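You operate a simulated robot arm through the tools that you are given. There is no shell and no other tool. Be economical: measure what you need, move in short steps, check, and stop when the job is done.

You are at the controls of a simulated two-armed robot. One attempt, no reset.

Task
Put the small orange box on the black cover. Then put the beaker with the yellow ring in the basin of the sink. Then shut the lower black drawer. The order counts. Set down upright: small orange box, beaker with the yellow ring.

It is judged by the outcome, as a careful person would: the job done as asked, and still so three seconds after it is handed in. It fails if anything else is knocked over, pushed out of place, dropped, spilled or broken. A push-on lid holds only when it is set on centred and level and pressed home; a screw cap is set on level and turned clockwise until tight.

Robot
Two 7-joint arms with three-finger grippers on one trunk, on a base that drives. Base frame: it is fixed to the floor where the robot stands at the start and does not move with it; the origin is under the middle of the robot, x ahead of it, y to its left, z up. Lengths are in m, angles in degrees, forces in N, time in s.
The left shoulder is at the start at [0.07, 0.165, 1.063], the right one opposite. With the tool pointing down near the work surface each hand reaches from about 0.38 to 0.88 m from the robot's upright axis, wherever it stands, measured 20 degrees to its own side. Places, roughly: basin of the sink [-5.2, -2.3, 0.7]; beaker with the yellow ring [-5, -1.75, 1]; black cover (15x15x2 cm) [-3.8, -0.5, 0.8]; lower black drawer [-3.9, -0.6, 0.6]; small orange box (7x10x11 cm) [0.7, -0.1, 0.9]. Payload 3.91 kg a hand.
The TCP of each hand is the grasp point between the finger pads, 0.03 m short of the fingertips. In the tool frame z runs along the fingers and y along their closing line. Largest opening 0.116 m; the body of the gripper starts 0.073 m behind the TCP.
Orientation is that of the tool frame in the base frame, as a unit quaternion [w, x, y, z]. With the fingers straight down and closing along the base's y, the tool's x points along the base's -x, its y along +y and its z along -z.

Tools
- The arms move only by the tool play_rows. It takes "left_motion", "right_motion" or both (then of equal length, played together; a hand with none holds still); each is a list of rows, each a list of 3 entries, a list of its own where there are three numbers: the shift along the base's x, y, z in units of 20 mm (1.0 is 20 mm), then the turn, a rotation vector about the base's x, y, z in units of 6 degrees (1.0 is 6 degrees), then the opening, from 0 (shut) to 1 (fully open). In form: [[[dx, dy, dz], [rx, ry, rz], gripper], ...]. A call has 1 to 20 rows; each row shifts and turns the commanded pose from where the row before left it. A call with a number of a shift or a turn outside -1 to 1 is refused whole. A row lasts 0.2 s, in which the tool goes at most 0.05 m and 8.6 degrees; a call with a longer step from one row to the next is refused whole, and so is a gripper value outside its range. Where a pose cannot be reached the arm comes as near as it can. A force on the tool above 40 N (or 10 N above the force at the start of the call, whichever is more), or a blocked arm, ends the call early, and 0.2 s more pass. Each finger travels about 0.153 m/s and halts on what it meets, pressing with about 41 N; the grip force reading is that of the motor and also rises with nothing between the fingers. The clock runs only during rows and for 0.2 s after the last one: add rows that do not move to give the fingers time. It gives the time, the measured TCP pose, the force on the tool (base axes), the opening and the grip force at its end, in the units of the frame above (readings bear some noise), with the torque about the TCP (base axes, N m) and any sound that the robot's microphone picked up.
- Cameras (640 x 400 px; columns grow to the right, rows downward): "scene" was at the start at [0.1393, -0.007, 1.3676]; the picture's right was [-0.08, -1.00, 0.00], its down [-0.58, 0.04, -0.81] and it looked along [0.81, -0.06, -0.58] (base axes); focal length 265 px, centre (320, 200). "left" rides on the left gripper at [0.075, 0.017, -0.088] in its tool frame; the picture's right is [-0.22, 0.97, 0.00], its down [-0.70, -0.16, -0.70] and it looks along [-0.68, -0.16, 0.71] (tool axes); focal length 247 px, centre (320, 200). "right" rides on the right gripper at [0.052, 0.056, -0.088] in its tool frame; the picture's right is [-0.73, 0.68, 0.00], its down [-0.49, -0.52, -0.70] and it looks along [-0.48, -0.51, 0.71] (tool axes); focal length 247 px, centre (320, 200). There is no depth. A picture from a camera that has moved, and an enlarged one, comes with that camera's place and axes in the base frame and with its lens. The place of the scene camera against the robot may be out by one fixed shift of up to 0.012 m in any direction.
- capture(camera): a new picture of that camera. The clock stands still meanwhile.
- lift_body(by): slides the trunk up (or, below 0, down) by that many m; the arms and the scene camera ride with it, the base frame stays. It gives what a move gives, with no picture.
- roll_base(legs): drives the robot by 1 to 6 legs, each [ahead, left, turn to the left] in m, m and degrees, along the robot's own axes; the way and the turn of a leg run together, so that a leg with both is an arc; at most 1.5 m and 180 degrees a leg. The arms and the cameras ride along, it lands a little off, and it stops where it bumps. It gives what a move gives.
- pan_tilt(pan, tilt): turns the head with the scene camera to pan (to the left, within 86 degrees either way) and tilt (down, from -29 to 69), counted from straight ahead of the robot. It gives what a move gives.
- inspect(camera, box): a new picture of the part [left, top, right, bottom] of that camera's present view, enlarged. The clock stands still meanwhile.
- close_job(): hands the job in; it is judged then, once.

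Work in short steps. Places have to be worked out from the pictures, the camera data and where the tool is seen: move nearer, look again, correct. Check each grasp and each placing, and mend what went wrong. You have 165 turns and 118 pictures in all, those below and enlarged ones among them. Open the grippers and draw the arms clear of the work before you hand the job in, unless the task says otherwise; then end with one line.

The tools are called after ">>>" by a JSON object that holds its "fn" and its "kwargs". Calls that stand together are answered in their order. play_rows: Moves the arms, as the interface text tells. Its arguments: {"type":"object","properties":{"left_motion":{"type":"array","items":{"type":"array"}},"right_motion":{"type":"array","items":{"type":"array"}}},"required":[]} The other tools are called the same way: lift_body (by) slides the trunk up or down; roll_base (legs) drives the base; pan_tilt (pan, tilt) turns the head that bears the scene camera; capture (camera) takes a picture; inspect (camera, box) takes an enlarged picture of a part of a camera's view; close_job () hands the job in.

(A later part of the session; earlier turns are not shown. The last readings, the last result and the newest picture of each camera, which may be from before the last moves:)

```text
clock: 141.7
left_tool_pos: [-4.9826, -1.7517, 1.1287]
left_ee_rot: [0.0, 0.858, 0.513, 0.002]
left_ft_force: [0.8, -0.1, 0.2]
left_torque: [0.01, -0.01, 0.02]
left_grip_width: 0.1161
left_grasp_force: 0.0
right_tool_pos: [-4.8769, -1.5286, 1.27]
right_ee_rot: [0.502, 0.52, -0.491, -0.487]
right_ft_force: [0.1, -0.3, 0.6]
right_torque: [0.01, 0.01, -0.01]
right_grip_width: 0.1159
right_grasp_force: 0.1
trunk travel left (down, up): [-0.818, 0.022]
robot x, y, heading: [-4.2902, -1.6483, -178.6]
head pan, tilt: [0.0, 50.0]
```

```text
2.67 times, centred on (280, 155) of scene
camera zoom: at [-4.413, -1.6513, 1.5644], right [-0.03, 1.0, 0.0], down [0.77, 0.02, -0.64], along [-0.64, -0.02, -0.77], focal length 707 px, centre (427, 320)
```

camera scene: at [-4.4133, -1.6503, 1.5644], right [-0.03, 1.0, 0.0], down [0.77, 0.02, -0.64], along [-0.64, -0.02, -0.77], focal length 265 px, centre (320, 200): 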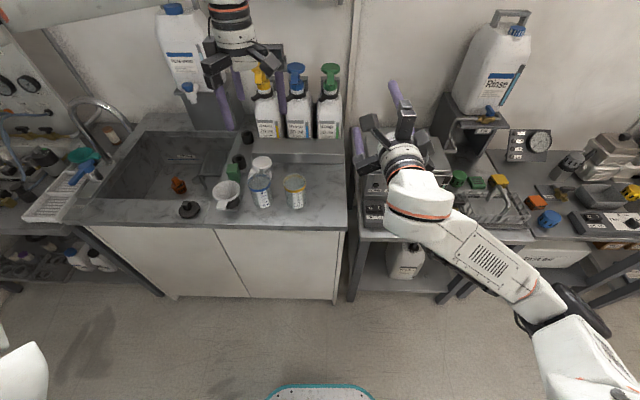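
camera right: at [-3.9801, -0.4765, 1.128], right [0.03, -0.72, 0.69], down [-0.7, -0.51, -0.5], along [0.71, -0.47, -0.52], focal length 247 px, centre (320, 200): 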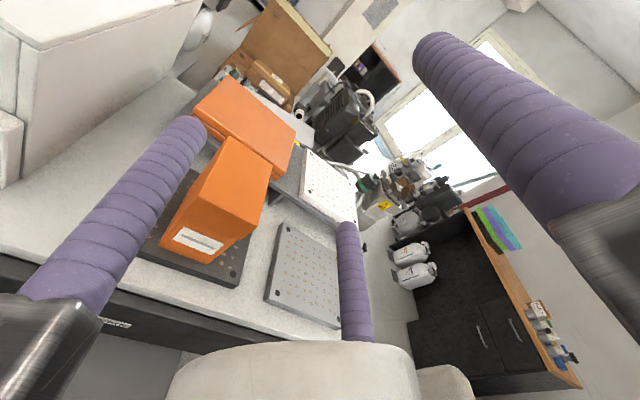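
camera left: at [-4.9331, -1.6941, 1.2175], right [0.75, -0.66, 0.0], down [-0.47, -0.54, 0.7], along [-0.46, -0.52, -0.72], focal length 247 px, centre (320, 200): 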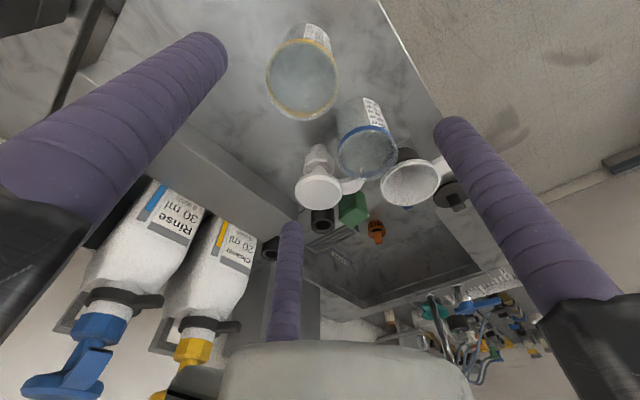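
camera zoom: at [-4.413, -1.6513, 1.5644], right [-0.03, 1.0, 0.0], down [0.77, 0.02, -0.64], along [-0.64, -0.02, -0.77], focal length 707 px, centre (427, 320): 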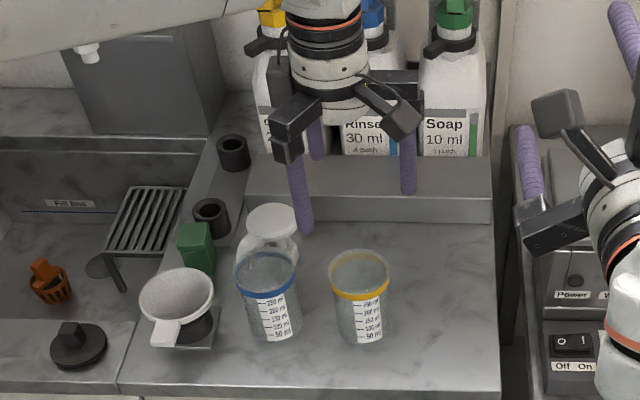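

Refined: beaker centre ≈ (−5.003, −1.75), rim z≈0.95. I shift 2 cm in −x and descend until the tips are just above the rim.

>>> {"fn": "play_rows", "kwargs": {"left_motion": [[[-0.5, 0, 0], [0, 0, 0], 1], [[-0.5, 0.1, -0.5], [0, 0, 0], 1], [[0, 0, -1], [0, 0, 0], 1], [[0, 0, -1], [0, 0, 0], 1], [[0, 0, -1], [0, 0, 0], 1], [[0, 0, -1], [0, 0, 0], 1], [[0, 0, 0], [0, 0, 0], 1]]}}

>>> {"fn": "capture", "kwargs": {"camera": "left"}}

>>> {"fn": "inspect", "kwargs": {"camera": "scene", "box": [200, 80, 360, 230]}}

```text
clock: 143.3
left_tool_pos: [-5.0008, -1.751, 1.0406]
left_ee_rot: [-0.001, 0.859, 0.513, 0.001]
left_ft_force: [0.4, 0.5, 0.0]
left_torque: [-0.01, 0.06, -0.04]
left_grip_width: 0.116
left_grasp_force: 0.1
right_tool_pos: [-4.8763, -1.5285, 1.2702]
right_ee_rot: [0.502, 0.52, -0.491, -0.487]
right_ft_force: [-0.1, 0.0, -0.1]
right_torque: [0.03, 0.07, -0.02]
right_grip_width: 0.116
right_grasp_force: 0.1
trunk travel left (down, up): [-0.818, 0.022]
robot x, y, heading: [-4.2866, -1.6463, -178.6]
head pan, tilt: [0.0, 50.0]
```

```text
60 pictures are left
camera left: at [-4.9519, -1.6927, 1.1284], right [0.75, -0.66, 0.0], down [-0.47, -0.54, 0.7], along [-0.46, -0.52, -0.72], focal length 247 px, centre (320, 200)
```

left: 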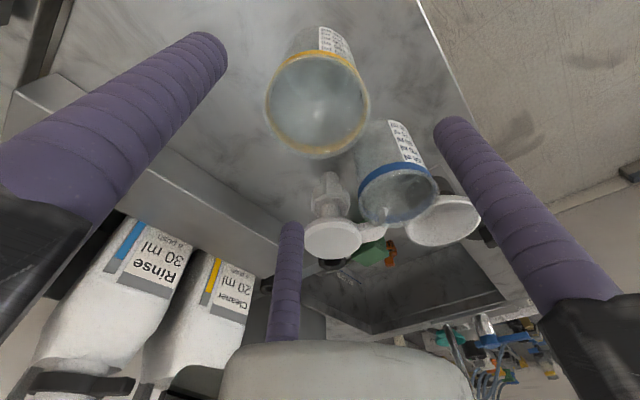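

```text
2.67 times, centred on (280, 155) of scene
camera zoom: at [-4.412, -1.6511, 1.5645], right [-0.03, 1.0, 0.0], down [0.77, 0.02, -0.64], along [-0.64, -0.02, -0.77], focal length 707 px, centre (427, 320)
```

zoom: 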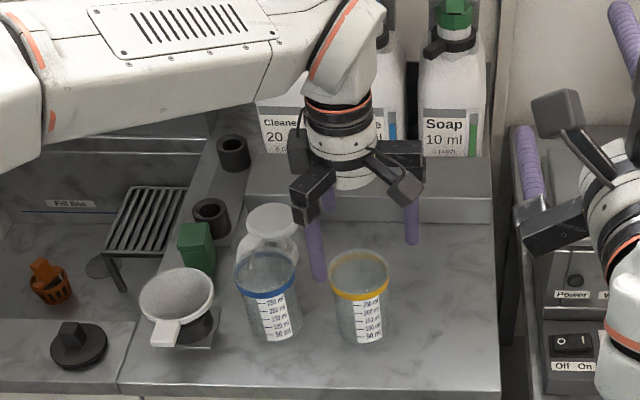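

The rim centre computes to (−5.004, −1.749), matching the TCP. I descend to z≈0.91 around it.

>>> {"fn": "play_rows", "kwargs": {"left_motion": [[[-0.1, 0.1, -0.8], [0, 0, 0], 1], [[0, 0, -0.8], [0, 0, 0], 1], [[0, 0, -0.8], [0, 0, 0], 1], [[0, 0, -0.8], [0, 0, 0], 1], [[0, 0, -0.8], [0, 0, 0], 1], [[0, 0, -0.8], [0, 0, 0], 1], [[0, 0, -0.8], [0, 0, 0], 1], [[0, 0, -0.8], [0, 0, 0], 1], [[0, 0, 0], [0, 0, 0], 1]]}}

>>> {"fn": "capture", "kwargs": {"camera": "left"}}

>>> {"fn": "inspect", "kwargs": {"camera": "scene", "box": [200, 80, 360, 230]}}

```text
clock: 145.3
left_tool_pos: [-5.0026, -1.7478, 0.9111]
left_ee_rot: [0.0, 0.858, 0.513, 0.001]
left_ft_force: [0.1, 0.3, -0.3]
left_torque: [-0.02, 0.04, -0.02]
left_grip_width: 0.116
left_grasp_force: 0.0
right_tool_pos: [-4.8765, -1.5282, 1.2711]
right_ee_rot: [0.502, 0.52, -0.491, -0.486]
right_ft_force: [-0.3, 0.2, 0.6]
right_torque: [-0.01, -0.02, 0.02]
right_grip_width: 0.116
right_grasp_force: 0.1
trunk travel left (down, up): [-0.818, 0.022]
robot x, y, heading: [-4.2852, -1.6482, -178.5]
head pan, tilt: [0.0, 50.0]
```

```text
58 pictures are left
camera left: at [-4.9535, -1.6902, 1.0001], right [0.75, -0.66, 0.0], down [-0.47, -0.54, 0.7], along [-0.46, -0.52, -0.72], focal length 247 px, centre (320, 200)
```

left: 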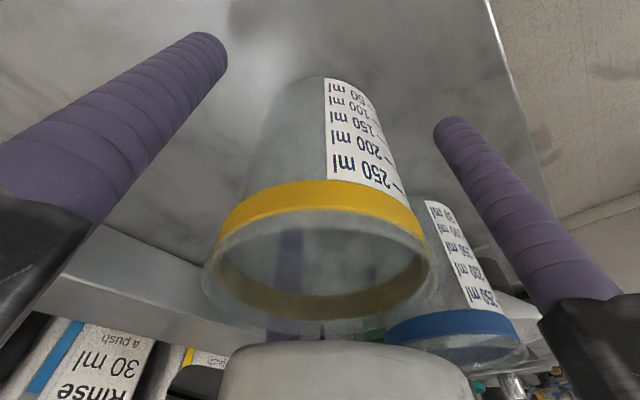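

```text
2.67 times, centred on (280, 155) of scene
camera zoom: at [-4.412, -1.6512, 1.5645], right [-0.03, 1.0, 0.0], down [0.77, 0.02, -0.64], along [-0.64, -0.02, -0.77], focal length 707 px, centre (427, 320)
```

zoom: 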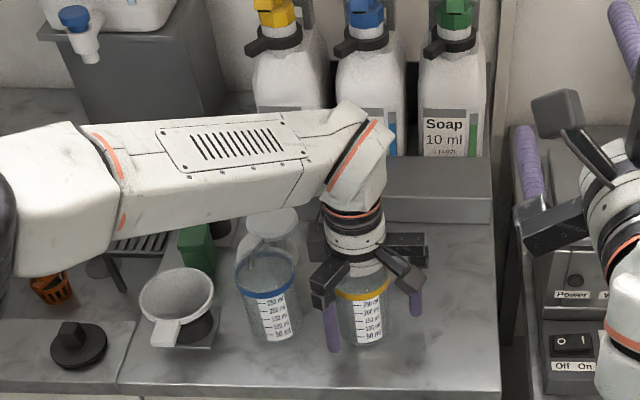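

The beaker is centred between the three fingers. I close.

>>> {"fn": "play_rows", "kwargs": {"left_motion": [[[0, 0, 0], [0, 0, 0], 0.85], [[0, 0, 0], [0, 0, 0], 0.7], [[0, 0, 0], [0, 0, 0], 0.6], [[0, 0, 0], [0, 0, 0], 0.5], [[0, 0, 0], [0, 0, 0], 0.5]]}}

>>> {"fn": "capture", "kwargs": {"camera": "left"}}

```text
clock: 146.5
left_tool_pos: [-5.003, -1.7477, 0.9121]
left_ee_rot: [-0.001, 0.858, 0.513, 0.002]
left_ft_force: [-0.1, -0.1, -0.1]
left_torque: [-0.03, 0.03, -0.03]
left_grip_width: 0.0698
left_grasp_force: 40.8
right_tool_pos: [-4.8775, -1.5282, 1.2702]
right_ee_rot: [0.502, 0.52, -0.491, -0.487]
right_ft_force: [0.4, 0.3, -0.5]
right_torque: [0.0, -0.02, -0.02]
right_grip_width: 0.1159
right_grasp_force: 0.1
trunk travel left (down, up): [-0.818, 0.022]
robot x, y, heading: [-4.2848, -1.6502, -178.6]
head pan, tilt: [0.0, 50.0]
```

```text
56 pictures are left
camera left: at [-4.9537, -1.6904, 1.0001], right [0.75, -0.66, 0.0], down [-0.47, -0.54, 0.7], along [-0.46, -0.52, -0.72], focal length 247 px, centre (320, 200)
```

left: 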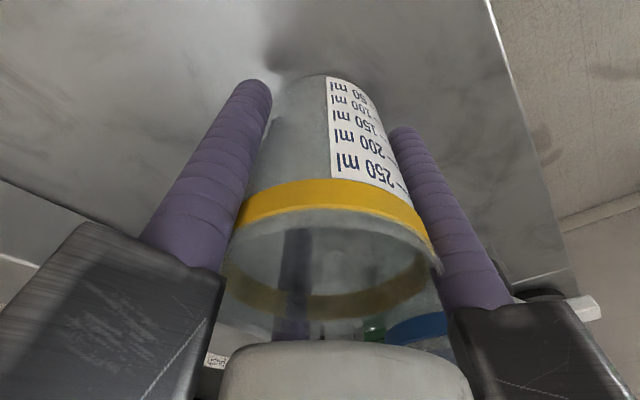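

Gripped at 0.070 m. I lift straight up by 0.26 m.

>>> {"fn": "play_rows", "kwargs": {"left_motion": [[[0, 0, 0.5], [0, 0, 0], 0.5], [[0, 0, 1], [0, 0, 0], 0.5], [[0, 0, 1], [0, 0, 0], 0.5], [[0, 0, 1], [0, 0, 0], 0.5], [[0, 0, 1], [0, 0, 0], 0.5], [[0, 0, 1], [0, 0, 0], 0.5], [[0, 0, 1], [0, 0, 0], 0.5], [[0, 0, 1], [0, 0, 0], 0.5], [[0, 0, 1], [0, 0, 0], 0.5], [[0, 0, 1], [0, 0, 0], 0.5], [[0, 0, 1], [0, 0, 0], 0.5], [[0, 0, 1], [0, 0, 0], 0.5], [[0, 0, 1], [0, 0, 0], 0.5]]}}

>>> {"fn": "capture", "kwargs": {"camera": "scene"}}

>>> {"fn": "capture", "kwargs": {"camera": "left"}}

```text
clock: 149.3
left_tool_pos: [-5.0022, -1.7478, 1.163]
left_ee_rot: [-0.001, 0.858, 0.513, 0.001]
left_ft_force: [0.2, -0.6, 0.1]
left_torque: [-0.01, 0.03, 0.01]
left_grip_width: 0.0692
left_grasp_force: 41.2
right_tool_pos: [-4.8766, -1.5276, 1.27]
right_ee_rot: [0.502, 0.519, -0.491, -0.487]
right_ft_force: [0.7, 0.1, -0.3]
right_torque: [-0.01, 0.0, 0.02]
right_grip_width: 0.1161
right_grasp_force: 0.0
trunk travel left (down, up): [-0.818, 0.022]
robot x, y, heading: [-4.2896, -1.6475, -178.5]
head pan, tilt: [0.0, 50.0]
```

```text
55 pictures are left
camera scene: at [-4.4116, -1.651, 1.5645], right [-0.03, 1.0, 0.0], down [0.77, 0.02, -0.64], along [-0.64, -0.02, -0.77], focal length 265 px, centre (320, 200)
```

scene: 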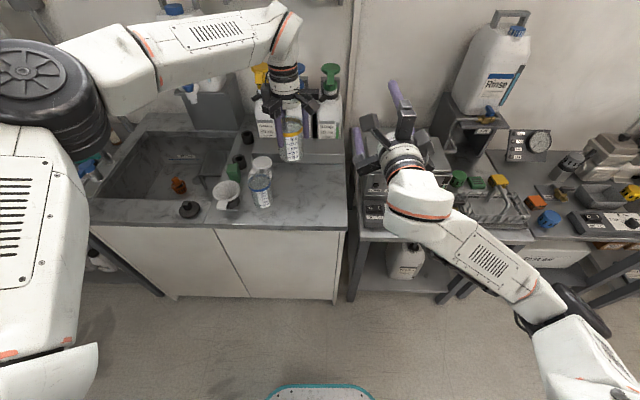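

```text
54 pictures are left
camera left: at [-4.9536, -1.6898, 1.2508], right [0.75, -0.66, 0.0], down [-0.47, -0.54, 0.7], along [-0.46, -0.52, -0.72], focal length 247 px, centre (320, 200)
```

left: 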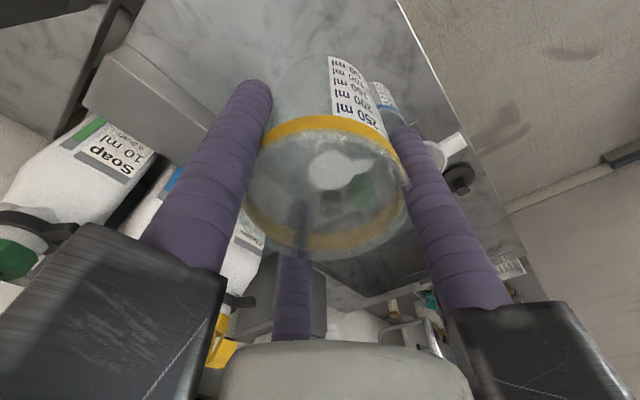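

The beaker appears to have slid about 3 cm down within the fingers during the lift. I tighten the command and check whether it's still slipping.

>>> {"fn": "play_rows", "kwargs": {"left_motion": [[[0, 0, 0], [0, 0, 0], 0.2], [[0, 0, 0], [0, 0, 0], 0.0], [[0, 0, 0], [0, 0, 0], 0.0]]}}

>>> {"fn": "capture", "kwargs": {"camera": "left"}}

```text
clock: 150.1
left_tool_pos: [-5.0025, -1.7481, 1.1628]
left_ee_rot: [0.0, 0.859, 0.513, 0.002]
left_ft_force: [0.0, 0.0, -0.9]
left_torque: [0.01, -0.02, 0.02]
left_grip_width: 0.0692
left_grasp_force: 41.3
right_tool_pos: [-4.8767, -1.5279, 1.2692]
right_ee_rot: [0.502, 0.52, -0.491, -0.487]
right_ft_force: [0.3, -0.7, 0.6]
right_torque: [0.0, 0.0, 0.01]
right_grip_width: 0.1159
right_grasp_force: 0.1
trunk travel left (down, up): [-0.818, 0.022]
robot x, y, heading: [-4.2851, -1.6478, -178.6]
head pan, tilt: [0.0, 50.0]
```

```text
53 pictures are left
camera left: at [-4.9544, -1.69, 1.2503], right [0.75, -0.66, 0.0], down [-0.47, -0.54, 0.7], along [-0.46, -0.52, -0.72], focal length 247 px, centre (320, 200)
```

left: 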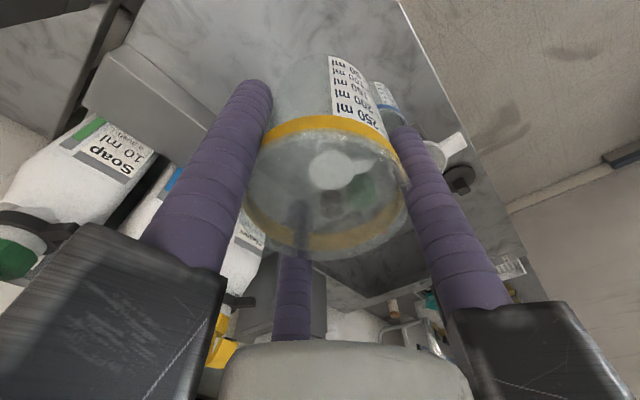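

It's stable at the moment but too shallow a hold for driving. I lower it back to its spot on the counter to regrasp deeper.

>>> {"fn": "play_rows", "kwargs": {"left_motion": [[[0, 0, -0.4], [0, 0, 0], 0], [[0, 0, -0.8], [0, 0, 0], 0], [[0, 0, -0.8], [0, 0, 0], 0], [[0, 0, -0.8], [0, 0, 0], 0], [[0, 0, -0.8], [0, 0, 0], 0], [[0, 0, -0.8], [0, 0, 0], 0], [[0, 0, -0.8], [0, 0, 0], 0], [[0, 0, -0.8], [0, 0, 0], 0], [[0, 0, -0.8], [0, 0, 0], 0], [[0, 0, -0.8], [0, 0, 0], 0], [[0, 0, -0.8], [0, 0, 0], 0], [[0, 0, -0.6], [0, 0, 0], 0], [[0, 0, -0.4], [0, 0, 0], 0], [[0, 0, -0.3], [0, 0, 0], 0]]}}

>>> {"fn": "capture", "kwargs": {"camera": "left"}}

>>> {"fn": "inspect", "kwargs": {"camera": "scene", "box": [200, 80, 360, 230]}}

```text
clock: 153.1
left_tool_pos: [-5.0023, -1.7492, 0.9675]
left_ee_rot: [-0.001, 0.859, 0.513, 0.002]
left_ft_force: [-0.6, -0.1, 0.5]
left_torque: [0.0, -0.02, 0.01]
left_grip_width: 0.0693
left_grasp_force: 40.6
right_tool_pos: [-4.8761, -1.5283, 1.2702]
right_ee_rot: [0.502, 0.52, -0.491, -0.486]
right_ft_force: [-0.8, -0.2, 0.3]
right_torque: [0.01, 0.0, 0.01]
right_grip_width: 0.1163
right_grasp_force: 0.0
trunk travel left (down, up): [-0.818, 0.022]
robot x, y, heading: [-4.2871, -1.6465, -178.3]
head pan, tilt: [0.0, 50.0]
```

```text
52 pictures are left
camera left: at [-4.9542, -1.6907, 1.0557], right [0.75, -0.66, 0.0], down [-0.47, -0.54, 0.7], along [-0.46, -0.52, -0.72], focal length 247 px, centre (320, 200)
```

left: 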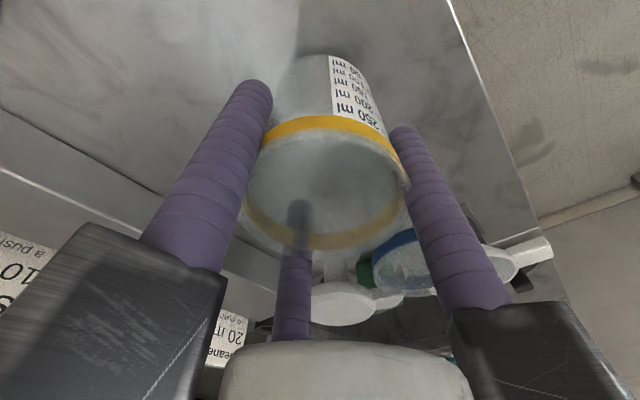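

```text
2.67 times, centred on (280, 155) of scene
camera zoom: at [-4.4124, -1.6513, 1.5644], right [-0.03, 1.0, 0.0], down [0.77, 0.02, -0.64], along [-0.64, -0.02, -0.77], focal length 707 px, centre (427, 320)
```

zoom: 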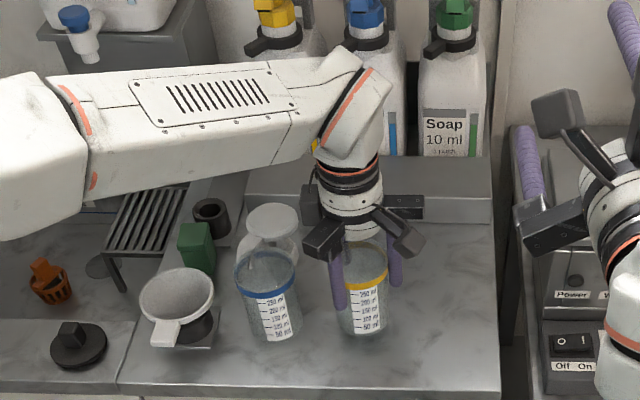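

No further slip. I continue down slowly to touch the counter.

>>> {"fn": "play_rows", "kwargs": {"left_motion": [[[0, 0, -0.25], [0, 0, 0], 0], [[0, 0, -0.25], [0, 0, 0], 0], [[0, 0, -0.25], [0, 0, 0], 0], [[0, 0, -0.2], [0, 0, 0], 0], [[0, 0, -0.2], [0, 0, 0], 0], [[0, 0, -0.2], [0, 0, 0], 0]]}}

```text
clock: 154.5
left_tool_pos: [-5.0016, -1.7475, 0.9477]
left_ee_rot: [-0.004, 0.858, 0.514, -0.002]
left_ft_force: [-1.7, -1.8, 34.3]
left_torque: [-0.25, -0.49, 0.07]
left_grip_width: 0.0693
left_grasp_force: 40.9
right_tool_pos: [-4.8725, -1.528, 1.2734]
right_ee_rot: [0.503, 0.519, -0.491, -0.487]
right_ft_force: [-0.5, -0.1, -0.5]
right_torque: [0.04, 0.03, 0.04]
right_grip_width: 0.1161
right_grasp_force: 0.0
trunk travel left (down, up): [-0.818, 0.022]
robot x, y, heading: [-4.2871, -1.6446, -178.3]
head pan, tilt: [0.0, 50.0]
```

Firm contact at 34 N with no slip in the grip: the fingers now hold at the ring, which is a secure hold. I lift slowly and check again.

>>> {"fn": "play_rows", "kwargs": {"left_motion": [[[0, 0, 0.3], [0, 0, 0], 0], [[0, 0, 0.4], [0, 0, 0], 0], [[0, 0, 0.5], [0, 0, 0], 0], [[0, 0, 0.6], [0, 0, 0], 0], [[0, 0, 0.7], [0, 0, 0], 0], [[0, 0, 0.7], [0, 0, 0], 0], [[0, 0, 0.7], [0, 0, 0], 0], [[0, 0, 0.7], [0, 0, 0], 0], [[0, 0, 0.7], [0, 0, 0], 0], [[0, 0, 0.7], [0, 0, 0], 0], [[0, 0, 0.7], [0, 0, 0], 0], [[0, 0, 0.7], [0, 0, 0], 0], [[0, 0, 0.7], [0, 0, 0], 0], [[0, 0, 0.7], [0, 0, 0], 0], [[0, 0, 0.7], [0, 0, 0], 0], [[0, 0, 0.7], [0, 0, 0], 0], [[0, 0, 0.5], [0, 0, 0], 0], [[0, 0, 0.3], [0, 0, 0], 0]]}}

>>> {"fn": "capture", "kwargs": {"camera": "left"}}

```text
clock: 158.3
left_tool_pos: [-5.0027, -1.7476, 1.1604]
left_ee_rot: [0.0, 0.859, 0.513, 0.002]
left_ft_force: [-0.3, 0.0, 0.3]
left_torque: [-0.02, -0.02, -0.01]
left_grip_width: 0.0691
left_grasp_force: 40.3
right_tool_pos: [-4.8767, -1.5291, 1.2702]
right_ee_rot: [0.502, 0.52, -0.491, -0.487]
right_ft_force: [-1.2, -0.1, 0.0]
right_torque: [-0.01, 0.02, 0.02]
right_grip_width: 0.1161
right_grasp_force: 0.1
trunk travel left (down, up): [-0.818, 0.022]
robot x, y, heading: [-4.2838, -1.648, -178.4]
head pan, tilt: [0.0, 50.0]
```

```text
50 pictures are left
camera left: at [-4.9541, -1.6903, 1.2486], right [0.75, -0.66, 0.0], down [-0.47, -0.54, 0.7], along [-0.46, -0.52, -0.72], focal length 247 px, centre (320, 200)
```

left: 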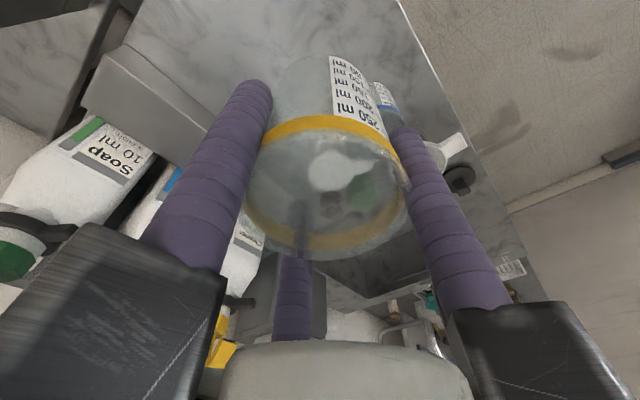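

No slip. I strafe left 0.45 m to bring the beaker toward the basin and look into it.

>>> {"fn": "roll_base", "kwargs": {"legs": [[0, 0.42, 0]]}}

>>> {"fn": "capture", "kwargs": {"camera": "scene"}}

>>> {"fn": "capture", "kwargs": {"camera": "left"}}

```text
clock: 160.9
left_tool_pos: [-4.9918, -2.1675, 1.1602]
left_ee_rot: [0.0, 0.858, 0.513, 0.001]
left_ft_force: [0.3, 1.0, 0.0]
left_torque: [-0.03, 0.02, -0.02]
left_grip_width: 0.0693
left_grasp_force: 41.0
right_tool_pos: [-4.8657, -1.947, 1.2697]
right_ee_rot: [0.502, 0.52, -0.491, -0.486]
right_ft_force: [-0.1, -0.6, -0.2]
right_torque: [0.01, 0.0, 0.01]
right_grip_width: 0.116
right_grasp_force: 0.0
trunk travel left (down, up): [-0.818, 0.022]
robot x, y, heading: [-4.2776, -2.069, -178.5]
head pan, tilt: [0.0, 50.0]
```

```text
49 pictures are left
camera scene: at [-4.4004, -2.0712, 1.5645], right [-0.03, 1.0, 0.0], down [0.77, 0.02, -0.64], along [-0.64, -0.02, -0.77], focal length 265 px, centre (320, 200)
```

scene: 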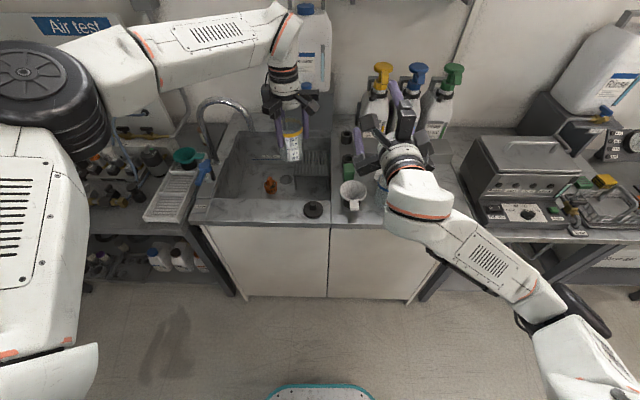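

```text
48 pictures are left
camera left: at [-4.9422, -2.1101, 1.2486], right [0.75, -0.66, 0.0], down [-0.47, -0.54, 0.7], along [-0.46, -0.52, -0.72], focal length 247 px, centre (320, 200)
```

left: 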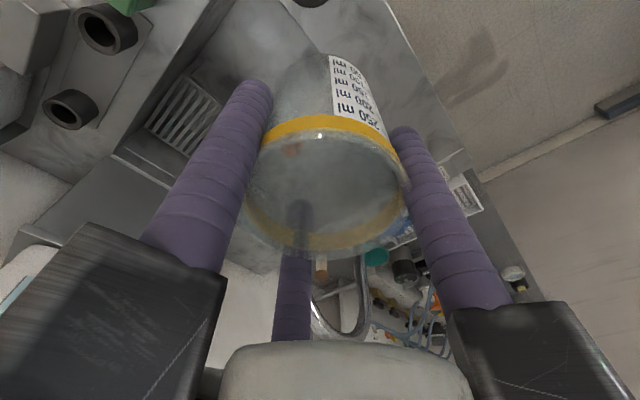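

>>> {"fn": "inspect", "kwargs": {"camera": "scene", "box": [180, 80, 360, 230]}}

```text
2.67 times, centred on (270, 155) of scene
camera zoom: at [-4.4004, -2.0712, 1.5645], right [-0.03, 1.0, 0.0], down [0.77, 0.02, -0.64], along [-0.64, -0.02, -0.77], focal length 707 px, centre (453, 320)
```

zoom: 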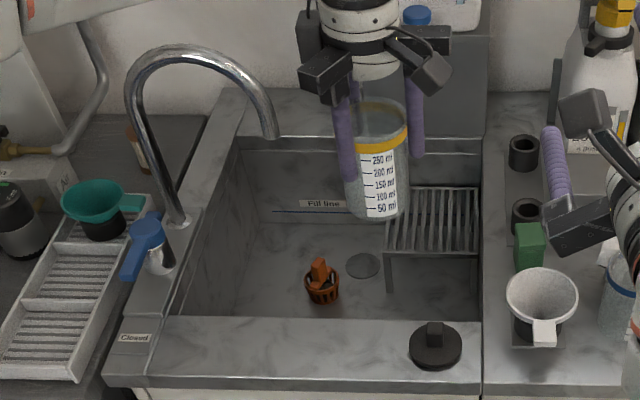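

The basin floor (z≈0.69) has a basket near (−5.18, −2.31), a rack at the right rear, and the faucet left. A free floor spot is front-right: about (−5.105, −2.19). I drive ahead 9 cm and fine-position above it.

>>> {"fn": "roll_base", "kwargs": {"legs": [[0.09, 0, 0]]}}

>>> {"fn": "capture", "kwargs": {"camera": "left"}}

>>> {"fn": "inspect", "kwargs": {"camera": "scene", "box": [180, 80, 360, 230]}}

```text
clock: 162.0
left_tool_pos: [-5.0773, -2.1696, 1.1618]
left_ee_rot: [-0.001, 0.858, 0.513, 0.001]
left_ft_force: [-0.4, -0.1, -0.1]
left_torque: [0.02, -0.02, -0.01]
left_grip_width: 0.0693
left_grasp_force: 41.1
right_tool_pos: [-4.9516, -1.9503, 1.2714]
right_ee_rot: [0.502, 0.518, -0.492, -0.487]
right_ft_force: [-0.3, 0.3, -0.3]
right_torque: [0.0, -0.02, 0.05]
right_grip_width: 0.1161
right_grasp_force: 0.1
trunk travel left (down, up): [-0.818, 0.022]
robot x, y, heading: [-4.3647, -2.0732, -178.6]
head pan, tilt: [0.0, 50.0]
```

```text
46 pictures are left
camera left: at [-5.0293, -2.1119, 1.2496], right [0.75, -0.66, 0.0], down [-0.47, -0.54, 0.7], along [-0.46, -0.52, -0.72], focal length 247 px, centre (320, 200)
```

left: 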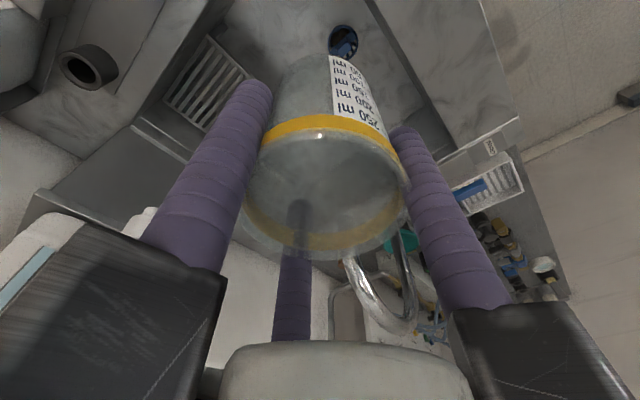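

```text
2.67 times, centred on (270, 155) of scene
camera zoom: at [-4.4871, -2.0738, 1.5647], right [-0.03, 1.0, 0.0], down [0.77, 0.02, -0.64], along [-0.64, -0.02, -0.77], focal length 707 px, centre (453, 320)
```

zoom: 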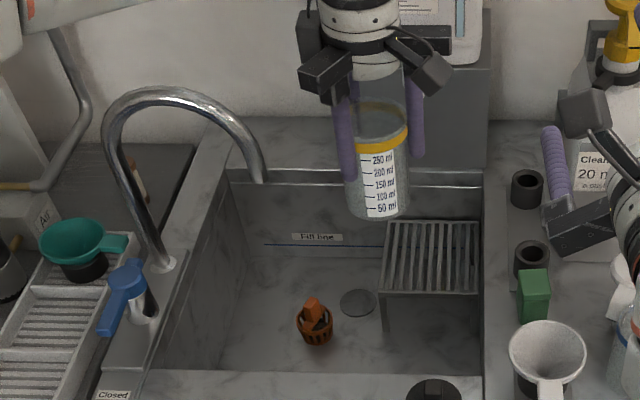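

The left camera shows something dark/blue on the basin floor near the front wall, hidden from the scene camera. I take a closer look.

>>> {"fn": "inspect", "kwargs": {"camera": "left", "box": [180, 0, 500, 180]}}

```text
2.00 times, centred on (340, 90) of left
camera zoom: at [-5.0293, -2.1119, 1.2496], right [0.75, -0.66, 0.0], down [-0.47, -0.54, 0.7], along [-0.46, -0.52, -0.72], focal length 494 px, centre (280, 420)
```

zoom: 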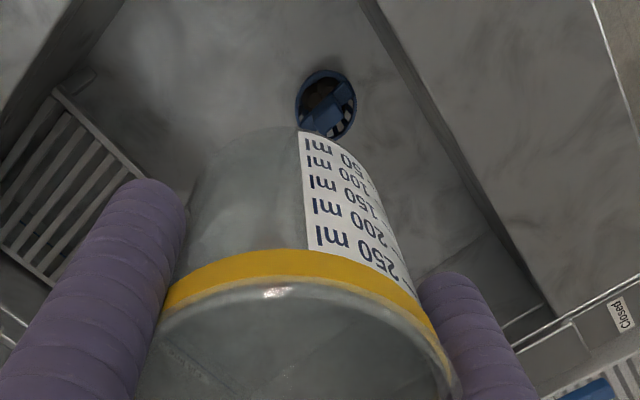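

It's a blue strainer cup on the floor at (−5.07, −2.22). I choose the free spot (−5.13, −2.135) between it, the rack and the right wall; I move above it and descend halfway.

>>> {"fn": "play_rows", "kwargs": {"left_motion": [[[-0.5, 0.35, 0], [0, 0, 0], 0], [[-0.7, 0.45, 0], [0, 0, 0], 0], [[-0.7, 0.45, 0], [0, 0, 0], 0], [[-0.7, 0.45, 0], [0, 0, 0], 0], [[0, 0, -0.4], [0, 0, 0], 0], [[0, 0, -0.7], [0, 0, 0], 0], [[0, 0, -0.7], [0, 0, 0], 0], [[0, 0, -0.7], [0, 0, 0], 0], [[0, 0, -0.7], [0, 0, 0], 0], [[0, 0, -0.7], [0, 0, 0], 0], [[0, 0, -0.7], [0, 0, 0], 0], [[0, 0, -0.4], [0, 0, 0], 0]]}}

>>> {"fn": "capture", "kwargs": {"camera": "left"}}

>>> {"fn": "capture", "kwargs": {"camera": "scene"}}

```text
clock: 164.6
left_tool_pos: [-5.1322, -2.1363, 1.0612]
left_ee_rot: [0.0, 0.859, 0.512, 0.001]
left_ft_force: [-0.1, -0.3, -0.6]
left_torque: [0.0, -0.01, -0.04]
left_grip_width: 0.0692
left_grasp_force: 41.3
right_tool_pos: [-4.9533, -1.9504, 1.2696]
right_ee_rot: [0.501, 0.519, -0.492, -0.488]
right_ft_force: [-0.1, 0.4, -0.1]
right_torque: [0.01, 0.02, 0.02]
right_grip_width: 0.1161
right_grasp_force: 0.0
trunk travel left (down, up): [-0.818, 0.022]
robot x, y, heading: [-4.3626, -2.0732, -178.6]
head pan, tilt: [0.0, 50.0]
```

```text
43 pictures are left
camera left: at [-5.0827, -2.0787, 1.1487], right [0.75, -0.66, 0.0], down [-0.47, -0.54, 0.7], along [-0.46, -0.52, -0.72], focal length 247 px, centre (320, 200)
```

left: 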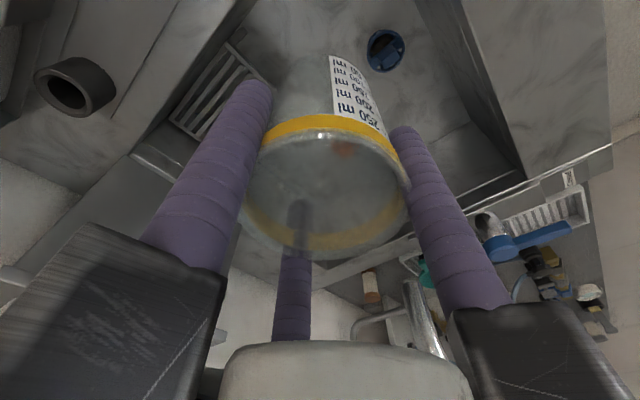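

```text
42 pictures are left
camera scene: at [-4.4889, -2.0741, 1.5645], right [-0.03, 1.0, 0.0], down [0.77, 0.02, -0.64], along [-0.64, -0.02, -0.77], focal length 265 px, centre (320, 200)
```

scene: 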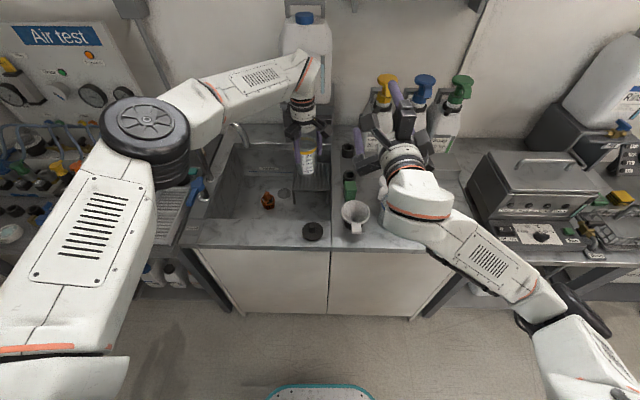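

Geometry is consistent. I descend another 0.2 m.

>>> {"fn": "play_rows", "kwargs": {"left_motion": [[[0, 0, -0.5], [0, 0, 0], 0], [[0, 0, -0.7], [0, 0, 0], 0], [[0, 0, -0.7], [0, 0, 0], 0], [[0, 0, -0.7], [0, 0, 0], 0], [[0, 0, -0.7], [0, 0, 0], 0], [[0, 0, -0.7], [0, 0, 0], 0], [[0, 0, -0.7], [0, 0, 0], 0], [[0, 0, -0.7], [0, 0, 0], 0], [[0, 0, -0.7], [0, 0, 0], 0], [[0, 0, -0.7], [0, 0, 0], 0], [[0, 0, -0.7], [0, 0, 0], 0], [[0, 0, -0.7], [0, 0, 0], 0], [[0, 0, -0.7], [0, 0, 0], 0], [[0, 0, -0.7], [0, 0, 0], 0], [[0, 0, -0.5], [0, 0, 0], 0]]}}

>>> {"fn": "capture", "kwargs": {"camera": "left"}}

>>> {"fn": "inspect", "kwargs": {"camera": "scene", "box": [180, 80, 400, 250]}}

```text
clock: 167.8
left_tool_pos: [-5.1301, -2.1355, 0.8575]
left_ee_rot: [0.0, 0.859, 0.512, 0.001]
left_ft_force: [-0.7, 0.0, 0.1]
left_torque: [-0.01, -0.01, 0.02]
left_grip_width: 0.0695
left_grasp_force: 41.0
right_tool_pos: [-4.9542, -1.9505, 1.2714]
right_ee_rot: [0.501, 0.519, -0.492, -0.487]
right_ft_force: [0.1, 0.2, -0.5]
right_torque: [-0.01, 0.0, -0.02]
right_grip_width: 0.116
right_grasp_force: 0.0
trunk travel left (down, up): [-0.818, 0.022]
robot x, y, heading: [-4.3645, -2.07, -178.7]
head pan, tilt: [0.0, 50.0]
```

```text
41 pictures are left
camera left: at [-5.0825, -2.0782, 0.9463], right [0.75, -0.66, 0.0], down [-0.47, -0.54, 0.7], along [-0.46, -0.52, -0.72], focal length 247 px, centre (320, 200)
```

left: 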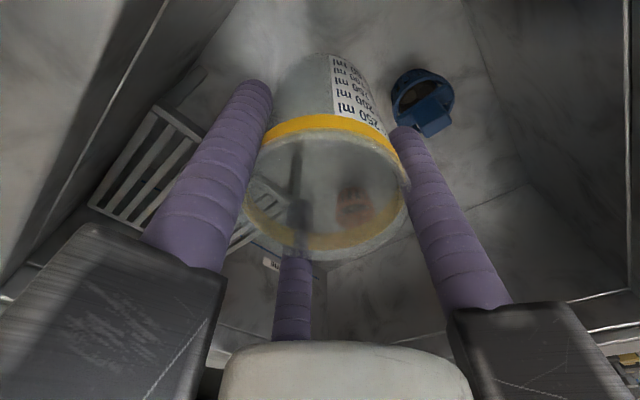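

```text
2.35 times, centred on (290, 165) of scene
camera zoom: at [-4.4889, -2.074, 1.5645], right [-0.03, 1.0, 0.0], down [0.77, 0.02, -0.64], along [-0.64, -0.02, -0.77], focal length 624 px, centre (391, 282)
```

zoom: 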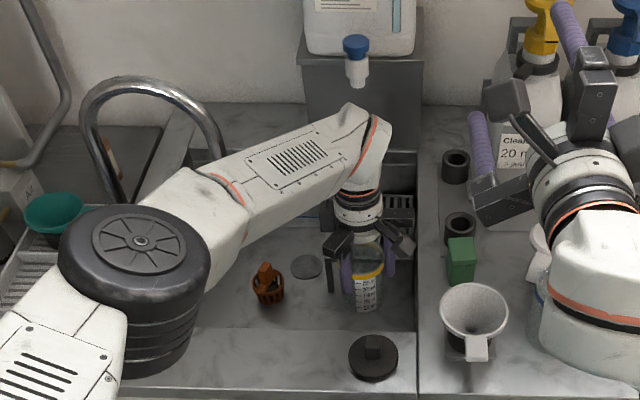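

Well placed. I descend the final part slowly until contact.

>>> {"fn": "play_rows", "kwargs": {"left_motion": [[[0, 0, -0.4], [0, 0, 0], 0], [[0, 0, -0.4], [0, 0, 0], 0], [[0, 0, -0.4], [0, 0, 0], 0], [[0, 0, -0.4], [0, 0, 0], 0], [[0, 0, -0.4], [0, 0, 0], 0], [[0, 0, -0.3], [0, 0, 0], 0], [[0, 0, -0.2], [0, 0, 0], 0], [[0, 0, -0.2], [0, 0, 0], 0], [[0, 0, -0.2], [0, 0, 0], 0]]}}

```text
clock: 169.8
left_tool_pos: [-5.1236, -2.137, 0.8021]
left_ee_rot: [-0.001, 0.859, 0.511, 0.001]
left_ft_force: [0.5, -0.2, -0.4]
left_torque: [-0.01, 0.0, 0.01]
left_grip_width: 0.0691
left_grasp_force: 41.3
left hand out of reach, approached as far as the arm can: row 6, 9
right_tool_pos: [-4.9529, -1.9511, 1.2705]
right_ee_rot: [0.502, 0.519, -0.492, -0.487]
right_ft_force: [-0.3, -0.3, 0.3]
right_torque: [-0.01, 0.01, -0.02]
right_grip_width: 0.116
right_grasp_force: 0.0
trunk travel left (down, up): [-0.818, 0.022]
robot x, y, heading: [-4.3619, -2.0676, -178.4]
head pan, tilt: [0.0, 50.0]
```

At the arm's reach limit with no contact yet; I finish with small trunk steps.

>>> {"fn": "lift_body", "kwargs": {"by": -0.01}}

>>> {"fn": "inspect", "kwargs": {"camera": "left", "box": [220, 20, 480, 180]}}

```text
clock: 170.3
left_tool_pos: [-5.1232, -2.1372, 0.7904]
left_ee_rot: [-0.001, 0.859, 0.512, 0.002]
left_ft_force: [-0.4, 0.3, -0.8]
left_torque: [0.01, 0.01, 0.0]
left_grip_width: 0.0691
left_grasp_force: 41.0
right_tool_pos: [-4.9526, -1.9501, 1.2608]
right_ee_rot: [0.501, 0.519, -0.492, -0.487]
right_ft_force: [0.0, -1.5, -0.2]
right_torque: [0.04, -0.02, 0.0]
right_grip_width: 0.1161
right_grasp_force: 0.1
trunk travel left (down, up): [-0.808, 0.032]
robot x, y, heading: [-4.3612, -2.0684, -178.8]
head pan, tilt: [0.0, 50.0]
```

```text
2.46 times, centred on (350, 100) of left
camera zoom: at [-5.0749, -2.0793, 0.8803], right [0.75, -0.66, 0.0], down [-0.47, -0.54, 0.7], along [-0.46, -0.52, -0.72], focal length 608 px, centre (246, 446)
```

zoom: 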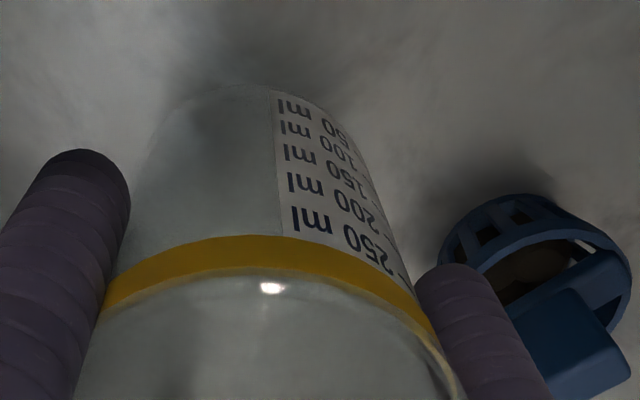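

Shadow indicates the floor is very close. Further small steps.

>>> {"fn": "lift_body", "kwargs": {"by": -0.006}}

>>> {"fn": "lift_body", "kwargs": {"by": -0.005}}

```text
clock: 170.9
left_tool_pos: [-5.1232, -2.1375, 0.7845]
left_ee_rot: [-0.001, 0.859, 0.512, 0.001]
left_ft_force: [0.3, 0.1, -0.3]
left_torque: [-0.03, 0.01, 0.03]
left_grip_width: 0.0691
left_grasp_force: 41.0
right_tool_pos: [-4.9531, -1.9504, 1.2537]
right_ee_rot: [0.502, 0.518, -0.491, -0.488]
right_ft_force: [0.3, -0.3, 0.7]
right_torque: [-0.02, 0.04, 0.02]
right_grip_width: 0.1159
right_grasp_force: 0.0
trunk travel left (down, up): [-0.802, 0.038]
robot x, y, heading: [-4.3639, -2.0728, -178.5]
head pan, tilt: [0.0, 50.0]
```

```text
clock: 171.4
left_tool_pos: [-5.1232, -2.1377, 0.7806]
left_ee_rot: [-0.001, 0.859, 0.512, 0.002]
left_ft_force: [-0.2, -0.4, -0.1]
left_torque: [0.02, 0.0, 0.0]
left_grip_width: 0.0692
left_grasp_force: 41.5
right_tool_pos: [-4.953, -1.9496, 1.2499]
right_ee_rot: [0.502, 0.519, -0.492, -0.487]
right_ft_force: [-0.3, 0.4, 0.6]
right_torque: [-0.03, 0.03, 0.0]
right_grip_width: 0.116
right_grasp_force: 0.0
trunk travel left (down, up): [-0.797, 0.043]
robot x, y, heading: [-4.3615, -2.069, -178.4]
head pan, tilt: [0.0, 50.0]
```

Still no contact. I check the hand's clearance to the basin edge before going further.

>>> {"fn": "inspect", "kwargs": {"camera": "scene", "box": [270, 120, 390, 220]}}

>>> {"fn": "capture", "kwargs": {"camera": "left"}}

```text
4.00 times, centred on (330, 170) of scene
camera zoom: at [-4.4889, -2.0742, 1.5434], right [-0.03, 1.0, 0.0], down [0.77, 0.02, -0.64], along [-0.64, -0.02, -0.77], focal length 1060 px, centre (280, 320)
```

zoom: 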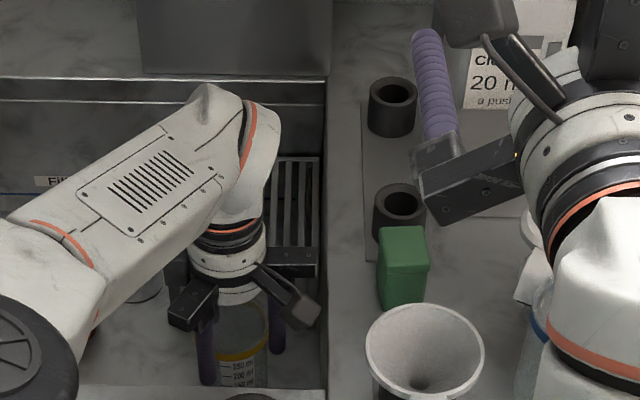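

```text
37 pictures are left
camera left: at [-5.0748, -2.0792, 0.8694], right [0.75, -0.66, 0.0], down [-0.47, -0.54, 0.7], along [-0.46, -0.52, -0.72], focal length 247 px, centre (320, 200)
```

left: 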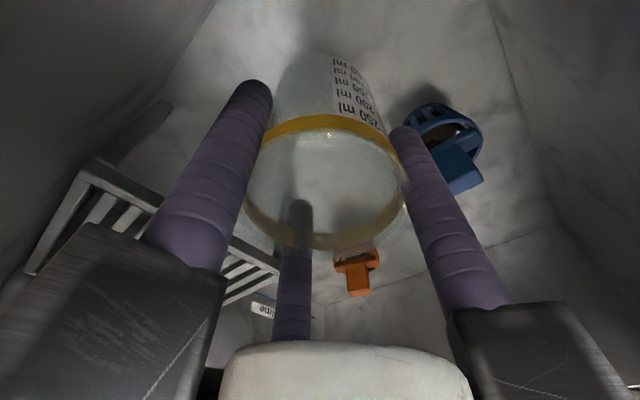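

The hand is only ~6 mm from the basin's right edge. I nudge the base slightly forward and left for clearance.

>>> {"fn": "roll_base", "kwargs": {"legs": [[0.018, 0.014, 0]]}}

>>> {"fn": "lift_body", "kwargs": {"by": -0.005}}

>>> {"fn": "capture", "kwargs": {"camera": "left"}}

```text
clock: 172.2
left_tool_pos: [-5.1382, -2.1475, 0.7845]
left_ee_rot: [-0.001, 0.86, 0.511, -0.001]
left_ft_force: [-0.7, 0.8, -0.7]
left_torque: [-0.05, 0.05, 0.04]
left_grip_width: 0.069
left_grasp_force: 41.0
right_tool_pos: [-4.9671, -1.962, 1.2515]
right_ee_rot: [0.503, 0.517, -0.491, -0.488]
right_ft_force: [0.4, 0.2, 0.9]
right_torque: [-0.03, -0.03, 0.02]
right_grip_width: 0.116
right_grasp_force: 0.2
trunk travel left (down, up): [-0.797, 0.043]
robot x, y, heading: [-4.3862, -2.0858, -178.4]
head pan, tilt: [0.0, 50.0]
```

```text
clock: 172.8
left_tool_pos: [-5.1396, -2.1488, 0.7764]
left_ee_rot: [0.0, 0.86, 0.511, 0.0]
left_ft_force: [0.8, 0.2, -0.6]
left_torque: [-0.03, 0.01, 0.01]
left_grip_width: 0.0691
left_grasp_force: 41.0
right_tool_pos: [-4.9685, -1.9629, 1.2441]
right_ee_rot: [0.502, 0.518, -0.492, -0.488]
right_ft_force: [0.3, 0.8, 0.1]
right_torque: [0.01, -0.02, -0.02]
right_grip_width: 0.1161
right_grasp_force: 0.2
trunk travel left (down, up): [-0.792, 0.048]
robot x, y, heading: [-4.3806, -2.0866, -178.7]
head pan, tilt: [0.0, 50.0]
```

```text
36 pictures are left
camera left: at [-5.0909, -2.0913, 0.8652], right [0.75, -0.66, 0.0], down [-0.47, -0.54, 0.7], along [-0.46, -0.52, -0.72], focal length 247 px, centre (320, 200)
```

left: 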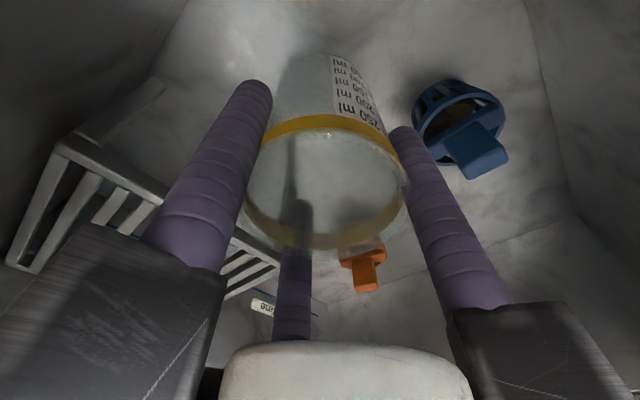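

Better clearance. I continue with arm steps (which stop on force).

>>> {"fn": "play_rows", "kwargs": {"left_motion": [[[0, 0, -0.2], [0, 0, 0], 0], [[0, 0, -0.2], [0, 0, 0], 0], [[0, 0, -0.2], [0, 0, 0], 0], [[0, 0, -0.2], [0, 0, 0], 0]]}}

```text
clock: 173.8
left_tool_pos: [-5.1352, -2.151, 0.7625]
left_ee_rot: [-0.001, 0.859, 0.511, 0.001]
left_ft_force: [-0.1, 0.1, 0.1]
left_torque: [-0.01, 0.02, 0.02]
left_grip_width: 0.0693
left_grasp_force: 41.4
left hand out of reach, approached as far as the arm can: row 3
right_tool_pos: [-4.9698, -1.9636, 1.2444]
right_ee_rot: [0.502, 0.518, -0.492, -0.487]
right_ft_force: [-0.1, 0.8, -0.2]
right_torque: [0.01, -0.01, 0.04]
right_grip_width: 0.1159
right_grasp_force: 0.1
trunk travel left (down, up): [-0.792, 0.048]
robot x, y, heading: [-4.379, -2.084, -178.5]
head pan, tilt: [0.0, 50.0]
```

>>> {"fn": "inspect", "kwargs": {"camera": "left", "box": [200, 0, 540, 200]}}

>>> {"fn": "inspect", "kwargs": {"camera": "scene", "box": [250, 120, 370, 220]}}

```text
1.88 times, centred on (370, 100) of left
camera zoom: at [-5.0865, -2.0927, 0.8499], right [0.75, -0.66, 0.0], down [-0.47, -0.54, 0.7], along [-0.46, -0.52, -0.72], focal length 465 px, centre (226, 388)
```

zoom: 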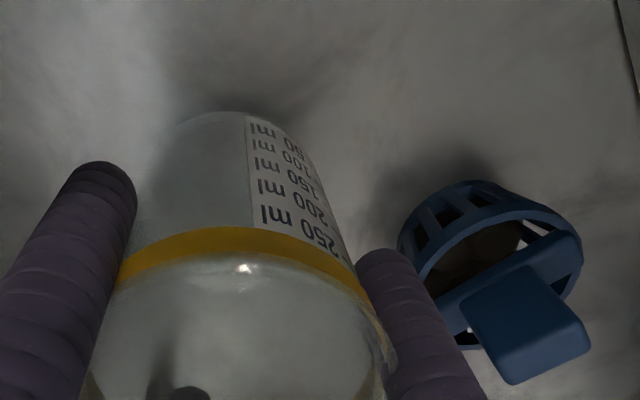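

```text
4.00 times, centred on (310, 170) of scene
camera zoom: at [-4.5054, -2.0873, 1.5385], right [-0.03, 1.0, 0.0], down [0.77, 0.02, -0.64], along [-0.64, -0.02, -0.77], focal length 1060 px, centre (360, 320)
```

zoom: 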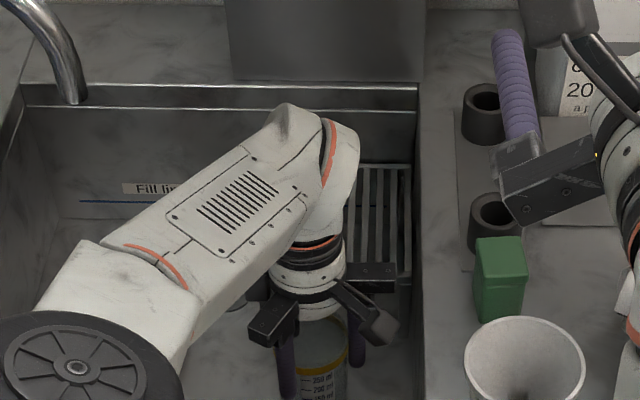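

Clearances are good; the floor is a bit lower still. I continue with the trunk in small steps.

>>> {"fn": "lift_body", "kwargs": {"by": -0.007}}

>>> {"fn": "lift_body", "kwargs": {"by": -0.006}}

```text
clock: 174.3
left_tool_pos: [-5.1362, -2.1513, 0.7536]
left_ee_rot: [-0.001, 0.859, 0.511, 0.001]
left_ft_force: [0.5, 0.2, 0.5]
left_torque: [-0.02, 0.0, -0.01]
left_grip_width: 0.0693
left_grasp_force: 41.1
right_tool_pos: [-4.9693, -1.9646, 1.2373]
right_ee_rot: [0.501, 0.518, -0.492, -0.489]
right_ft_force: [0.8, -0.7, 0.4]
right_torque: [-0.01, 0.01, 0.0]
right_grip_width: 0.116
right_grasp_force: 0.0
trunk travel left (down, up): [-0.785, 0.055]
robot x, y, heading: [-4.3814, -2.0866, -178.5]
head pan, tilt: [0.0, 50.0]
```

```text
clock: 174.9
left_tool_pos: [-5.136, -2.1501, 0.7498]
left_ee_rot: [0.0, 0.859, 0.511, 0.001]
left_ft_force: [1.0, 0.8, -0.2]
left_torque: [0.0, -0.01, -0.02]
left_grip_width: 0.0691
left_grasp_force: 41.3
right_tool_pos: [-4.9703, -1.9634, 1.2317]
right_ee_rot: [0.502, 0.518, -0.491, -0.488]
right_ft_force: [0.3, 0.7, 0.5]
right_torque: [0.02, 0.02, -0.02]
right_grip_width: 0.116
right_grasp_force: 0.1
trunk travel left (down, up): [-0.779, 0.061]
robot x, y, heading: [-4.3791, -2.0839, -178.5]
head pan, tilt: [0.0, 50.0]
```

Triangulating the blue cup suggests the floor is near 0.63, so about 2 cm remain. Continue.

>>> {"fn": "lift_body", "kwargs": {"by": -0.01}}

>>> {"fn": "lift_body", "kwargs": {"by": -0.005}}

>>> {"fn": "capture", "kwargs": {"camera": "left"}}

```text
clock: 175.5
left_tool_pos: [-5.135, -2.1505, 0.7438]
left_ee_rot: [-0.002, 0.859, 0.511, -0.002]
left_ft_force: [-4.2, 0.7, 33.3]
left_torque: [-0.06, -0.13, 0.03]
left_grip_width: 0.0698
left_grasp_force: 41.0
right_tool_pos: [-4.966, -1.9634, 1.2242]
right_ee_rot: [0.502, 0.518, -0.491, -0.488]
right_ft_force: [-0.6, 0.3, 0.7]
right_torque: [0.01, -0.01, -0.01]
right_grip_width: 0.1162
right_grasp_force: 0.1
trunk travel left (down, up): [-0.769, 0.071]
robot x, y, heading: [-4.3824, -2.0802, -178.3]
head pan, tilt: [0.0, 50.0]
```

```text
clock: 176.0
left_tool_pos: [-5.1366, -2.1509, 0.7382]
left_ee_rot: [-0.003, 0.86, 0.511, -0.002]
left_ft_force: [-4.9, 1.0, 31.2]
left_torque: [-0.15, 0.0, 0.01]
left_grip_width: 0.0691
left_grasp_force: 41.4
right_tool_pos: [-4.9666, -1.9645, 1.2186]
right_ee_rot: [0.502, 0.518, -0.492, -0.488]
right_ft_force: [0.3, 0.8, 1.0]
right_torque: [-0.01, 0.03, -0.03]
right_grip_width: 0.1158
right_grasp_force: 0.0
trunk travel left (down, up): [-0.764, 0.076]
robot x, y, heading: [-4.3771, -2.0851, -178.5]
head pan, tilt: [0.0, 50.0]
```

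```text
33 pictures are left
camera left: at [-5.0859, -2.093, 0.8256], right [0.75, -0.66, -0.01], down [-0.47, -0.54, 0.7], along [-0.47, -0.52, -0.71], focal length 247 px, centre (320, 200)
```

left: 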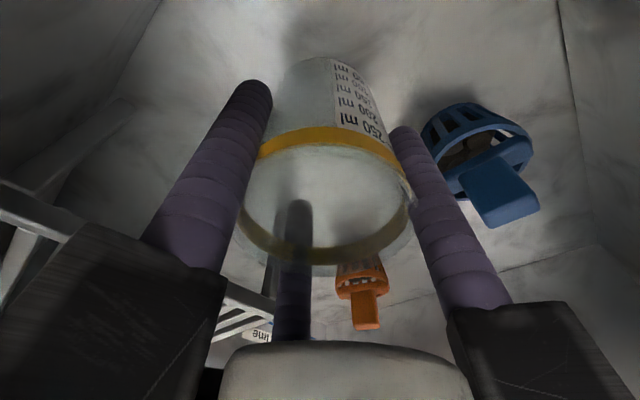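

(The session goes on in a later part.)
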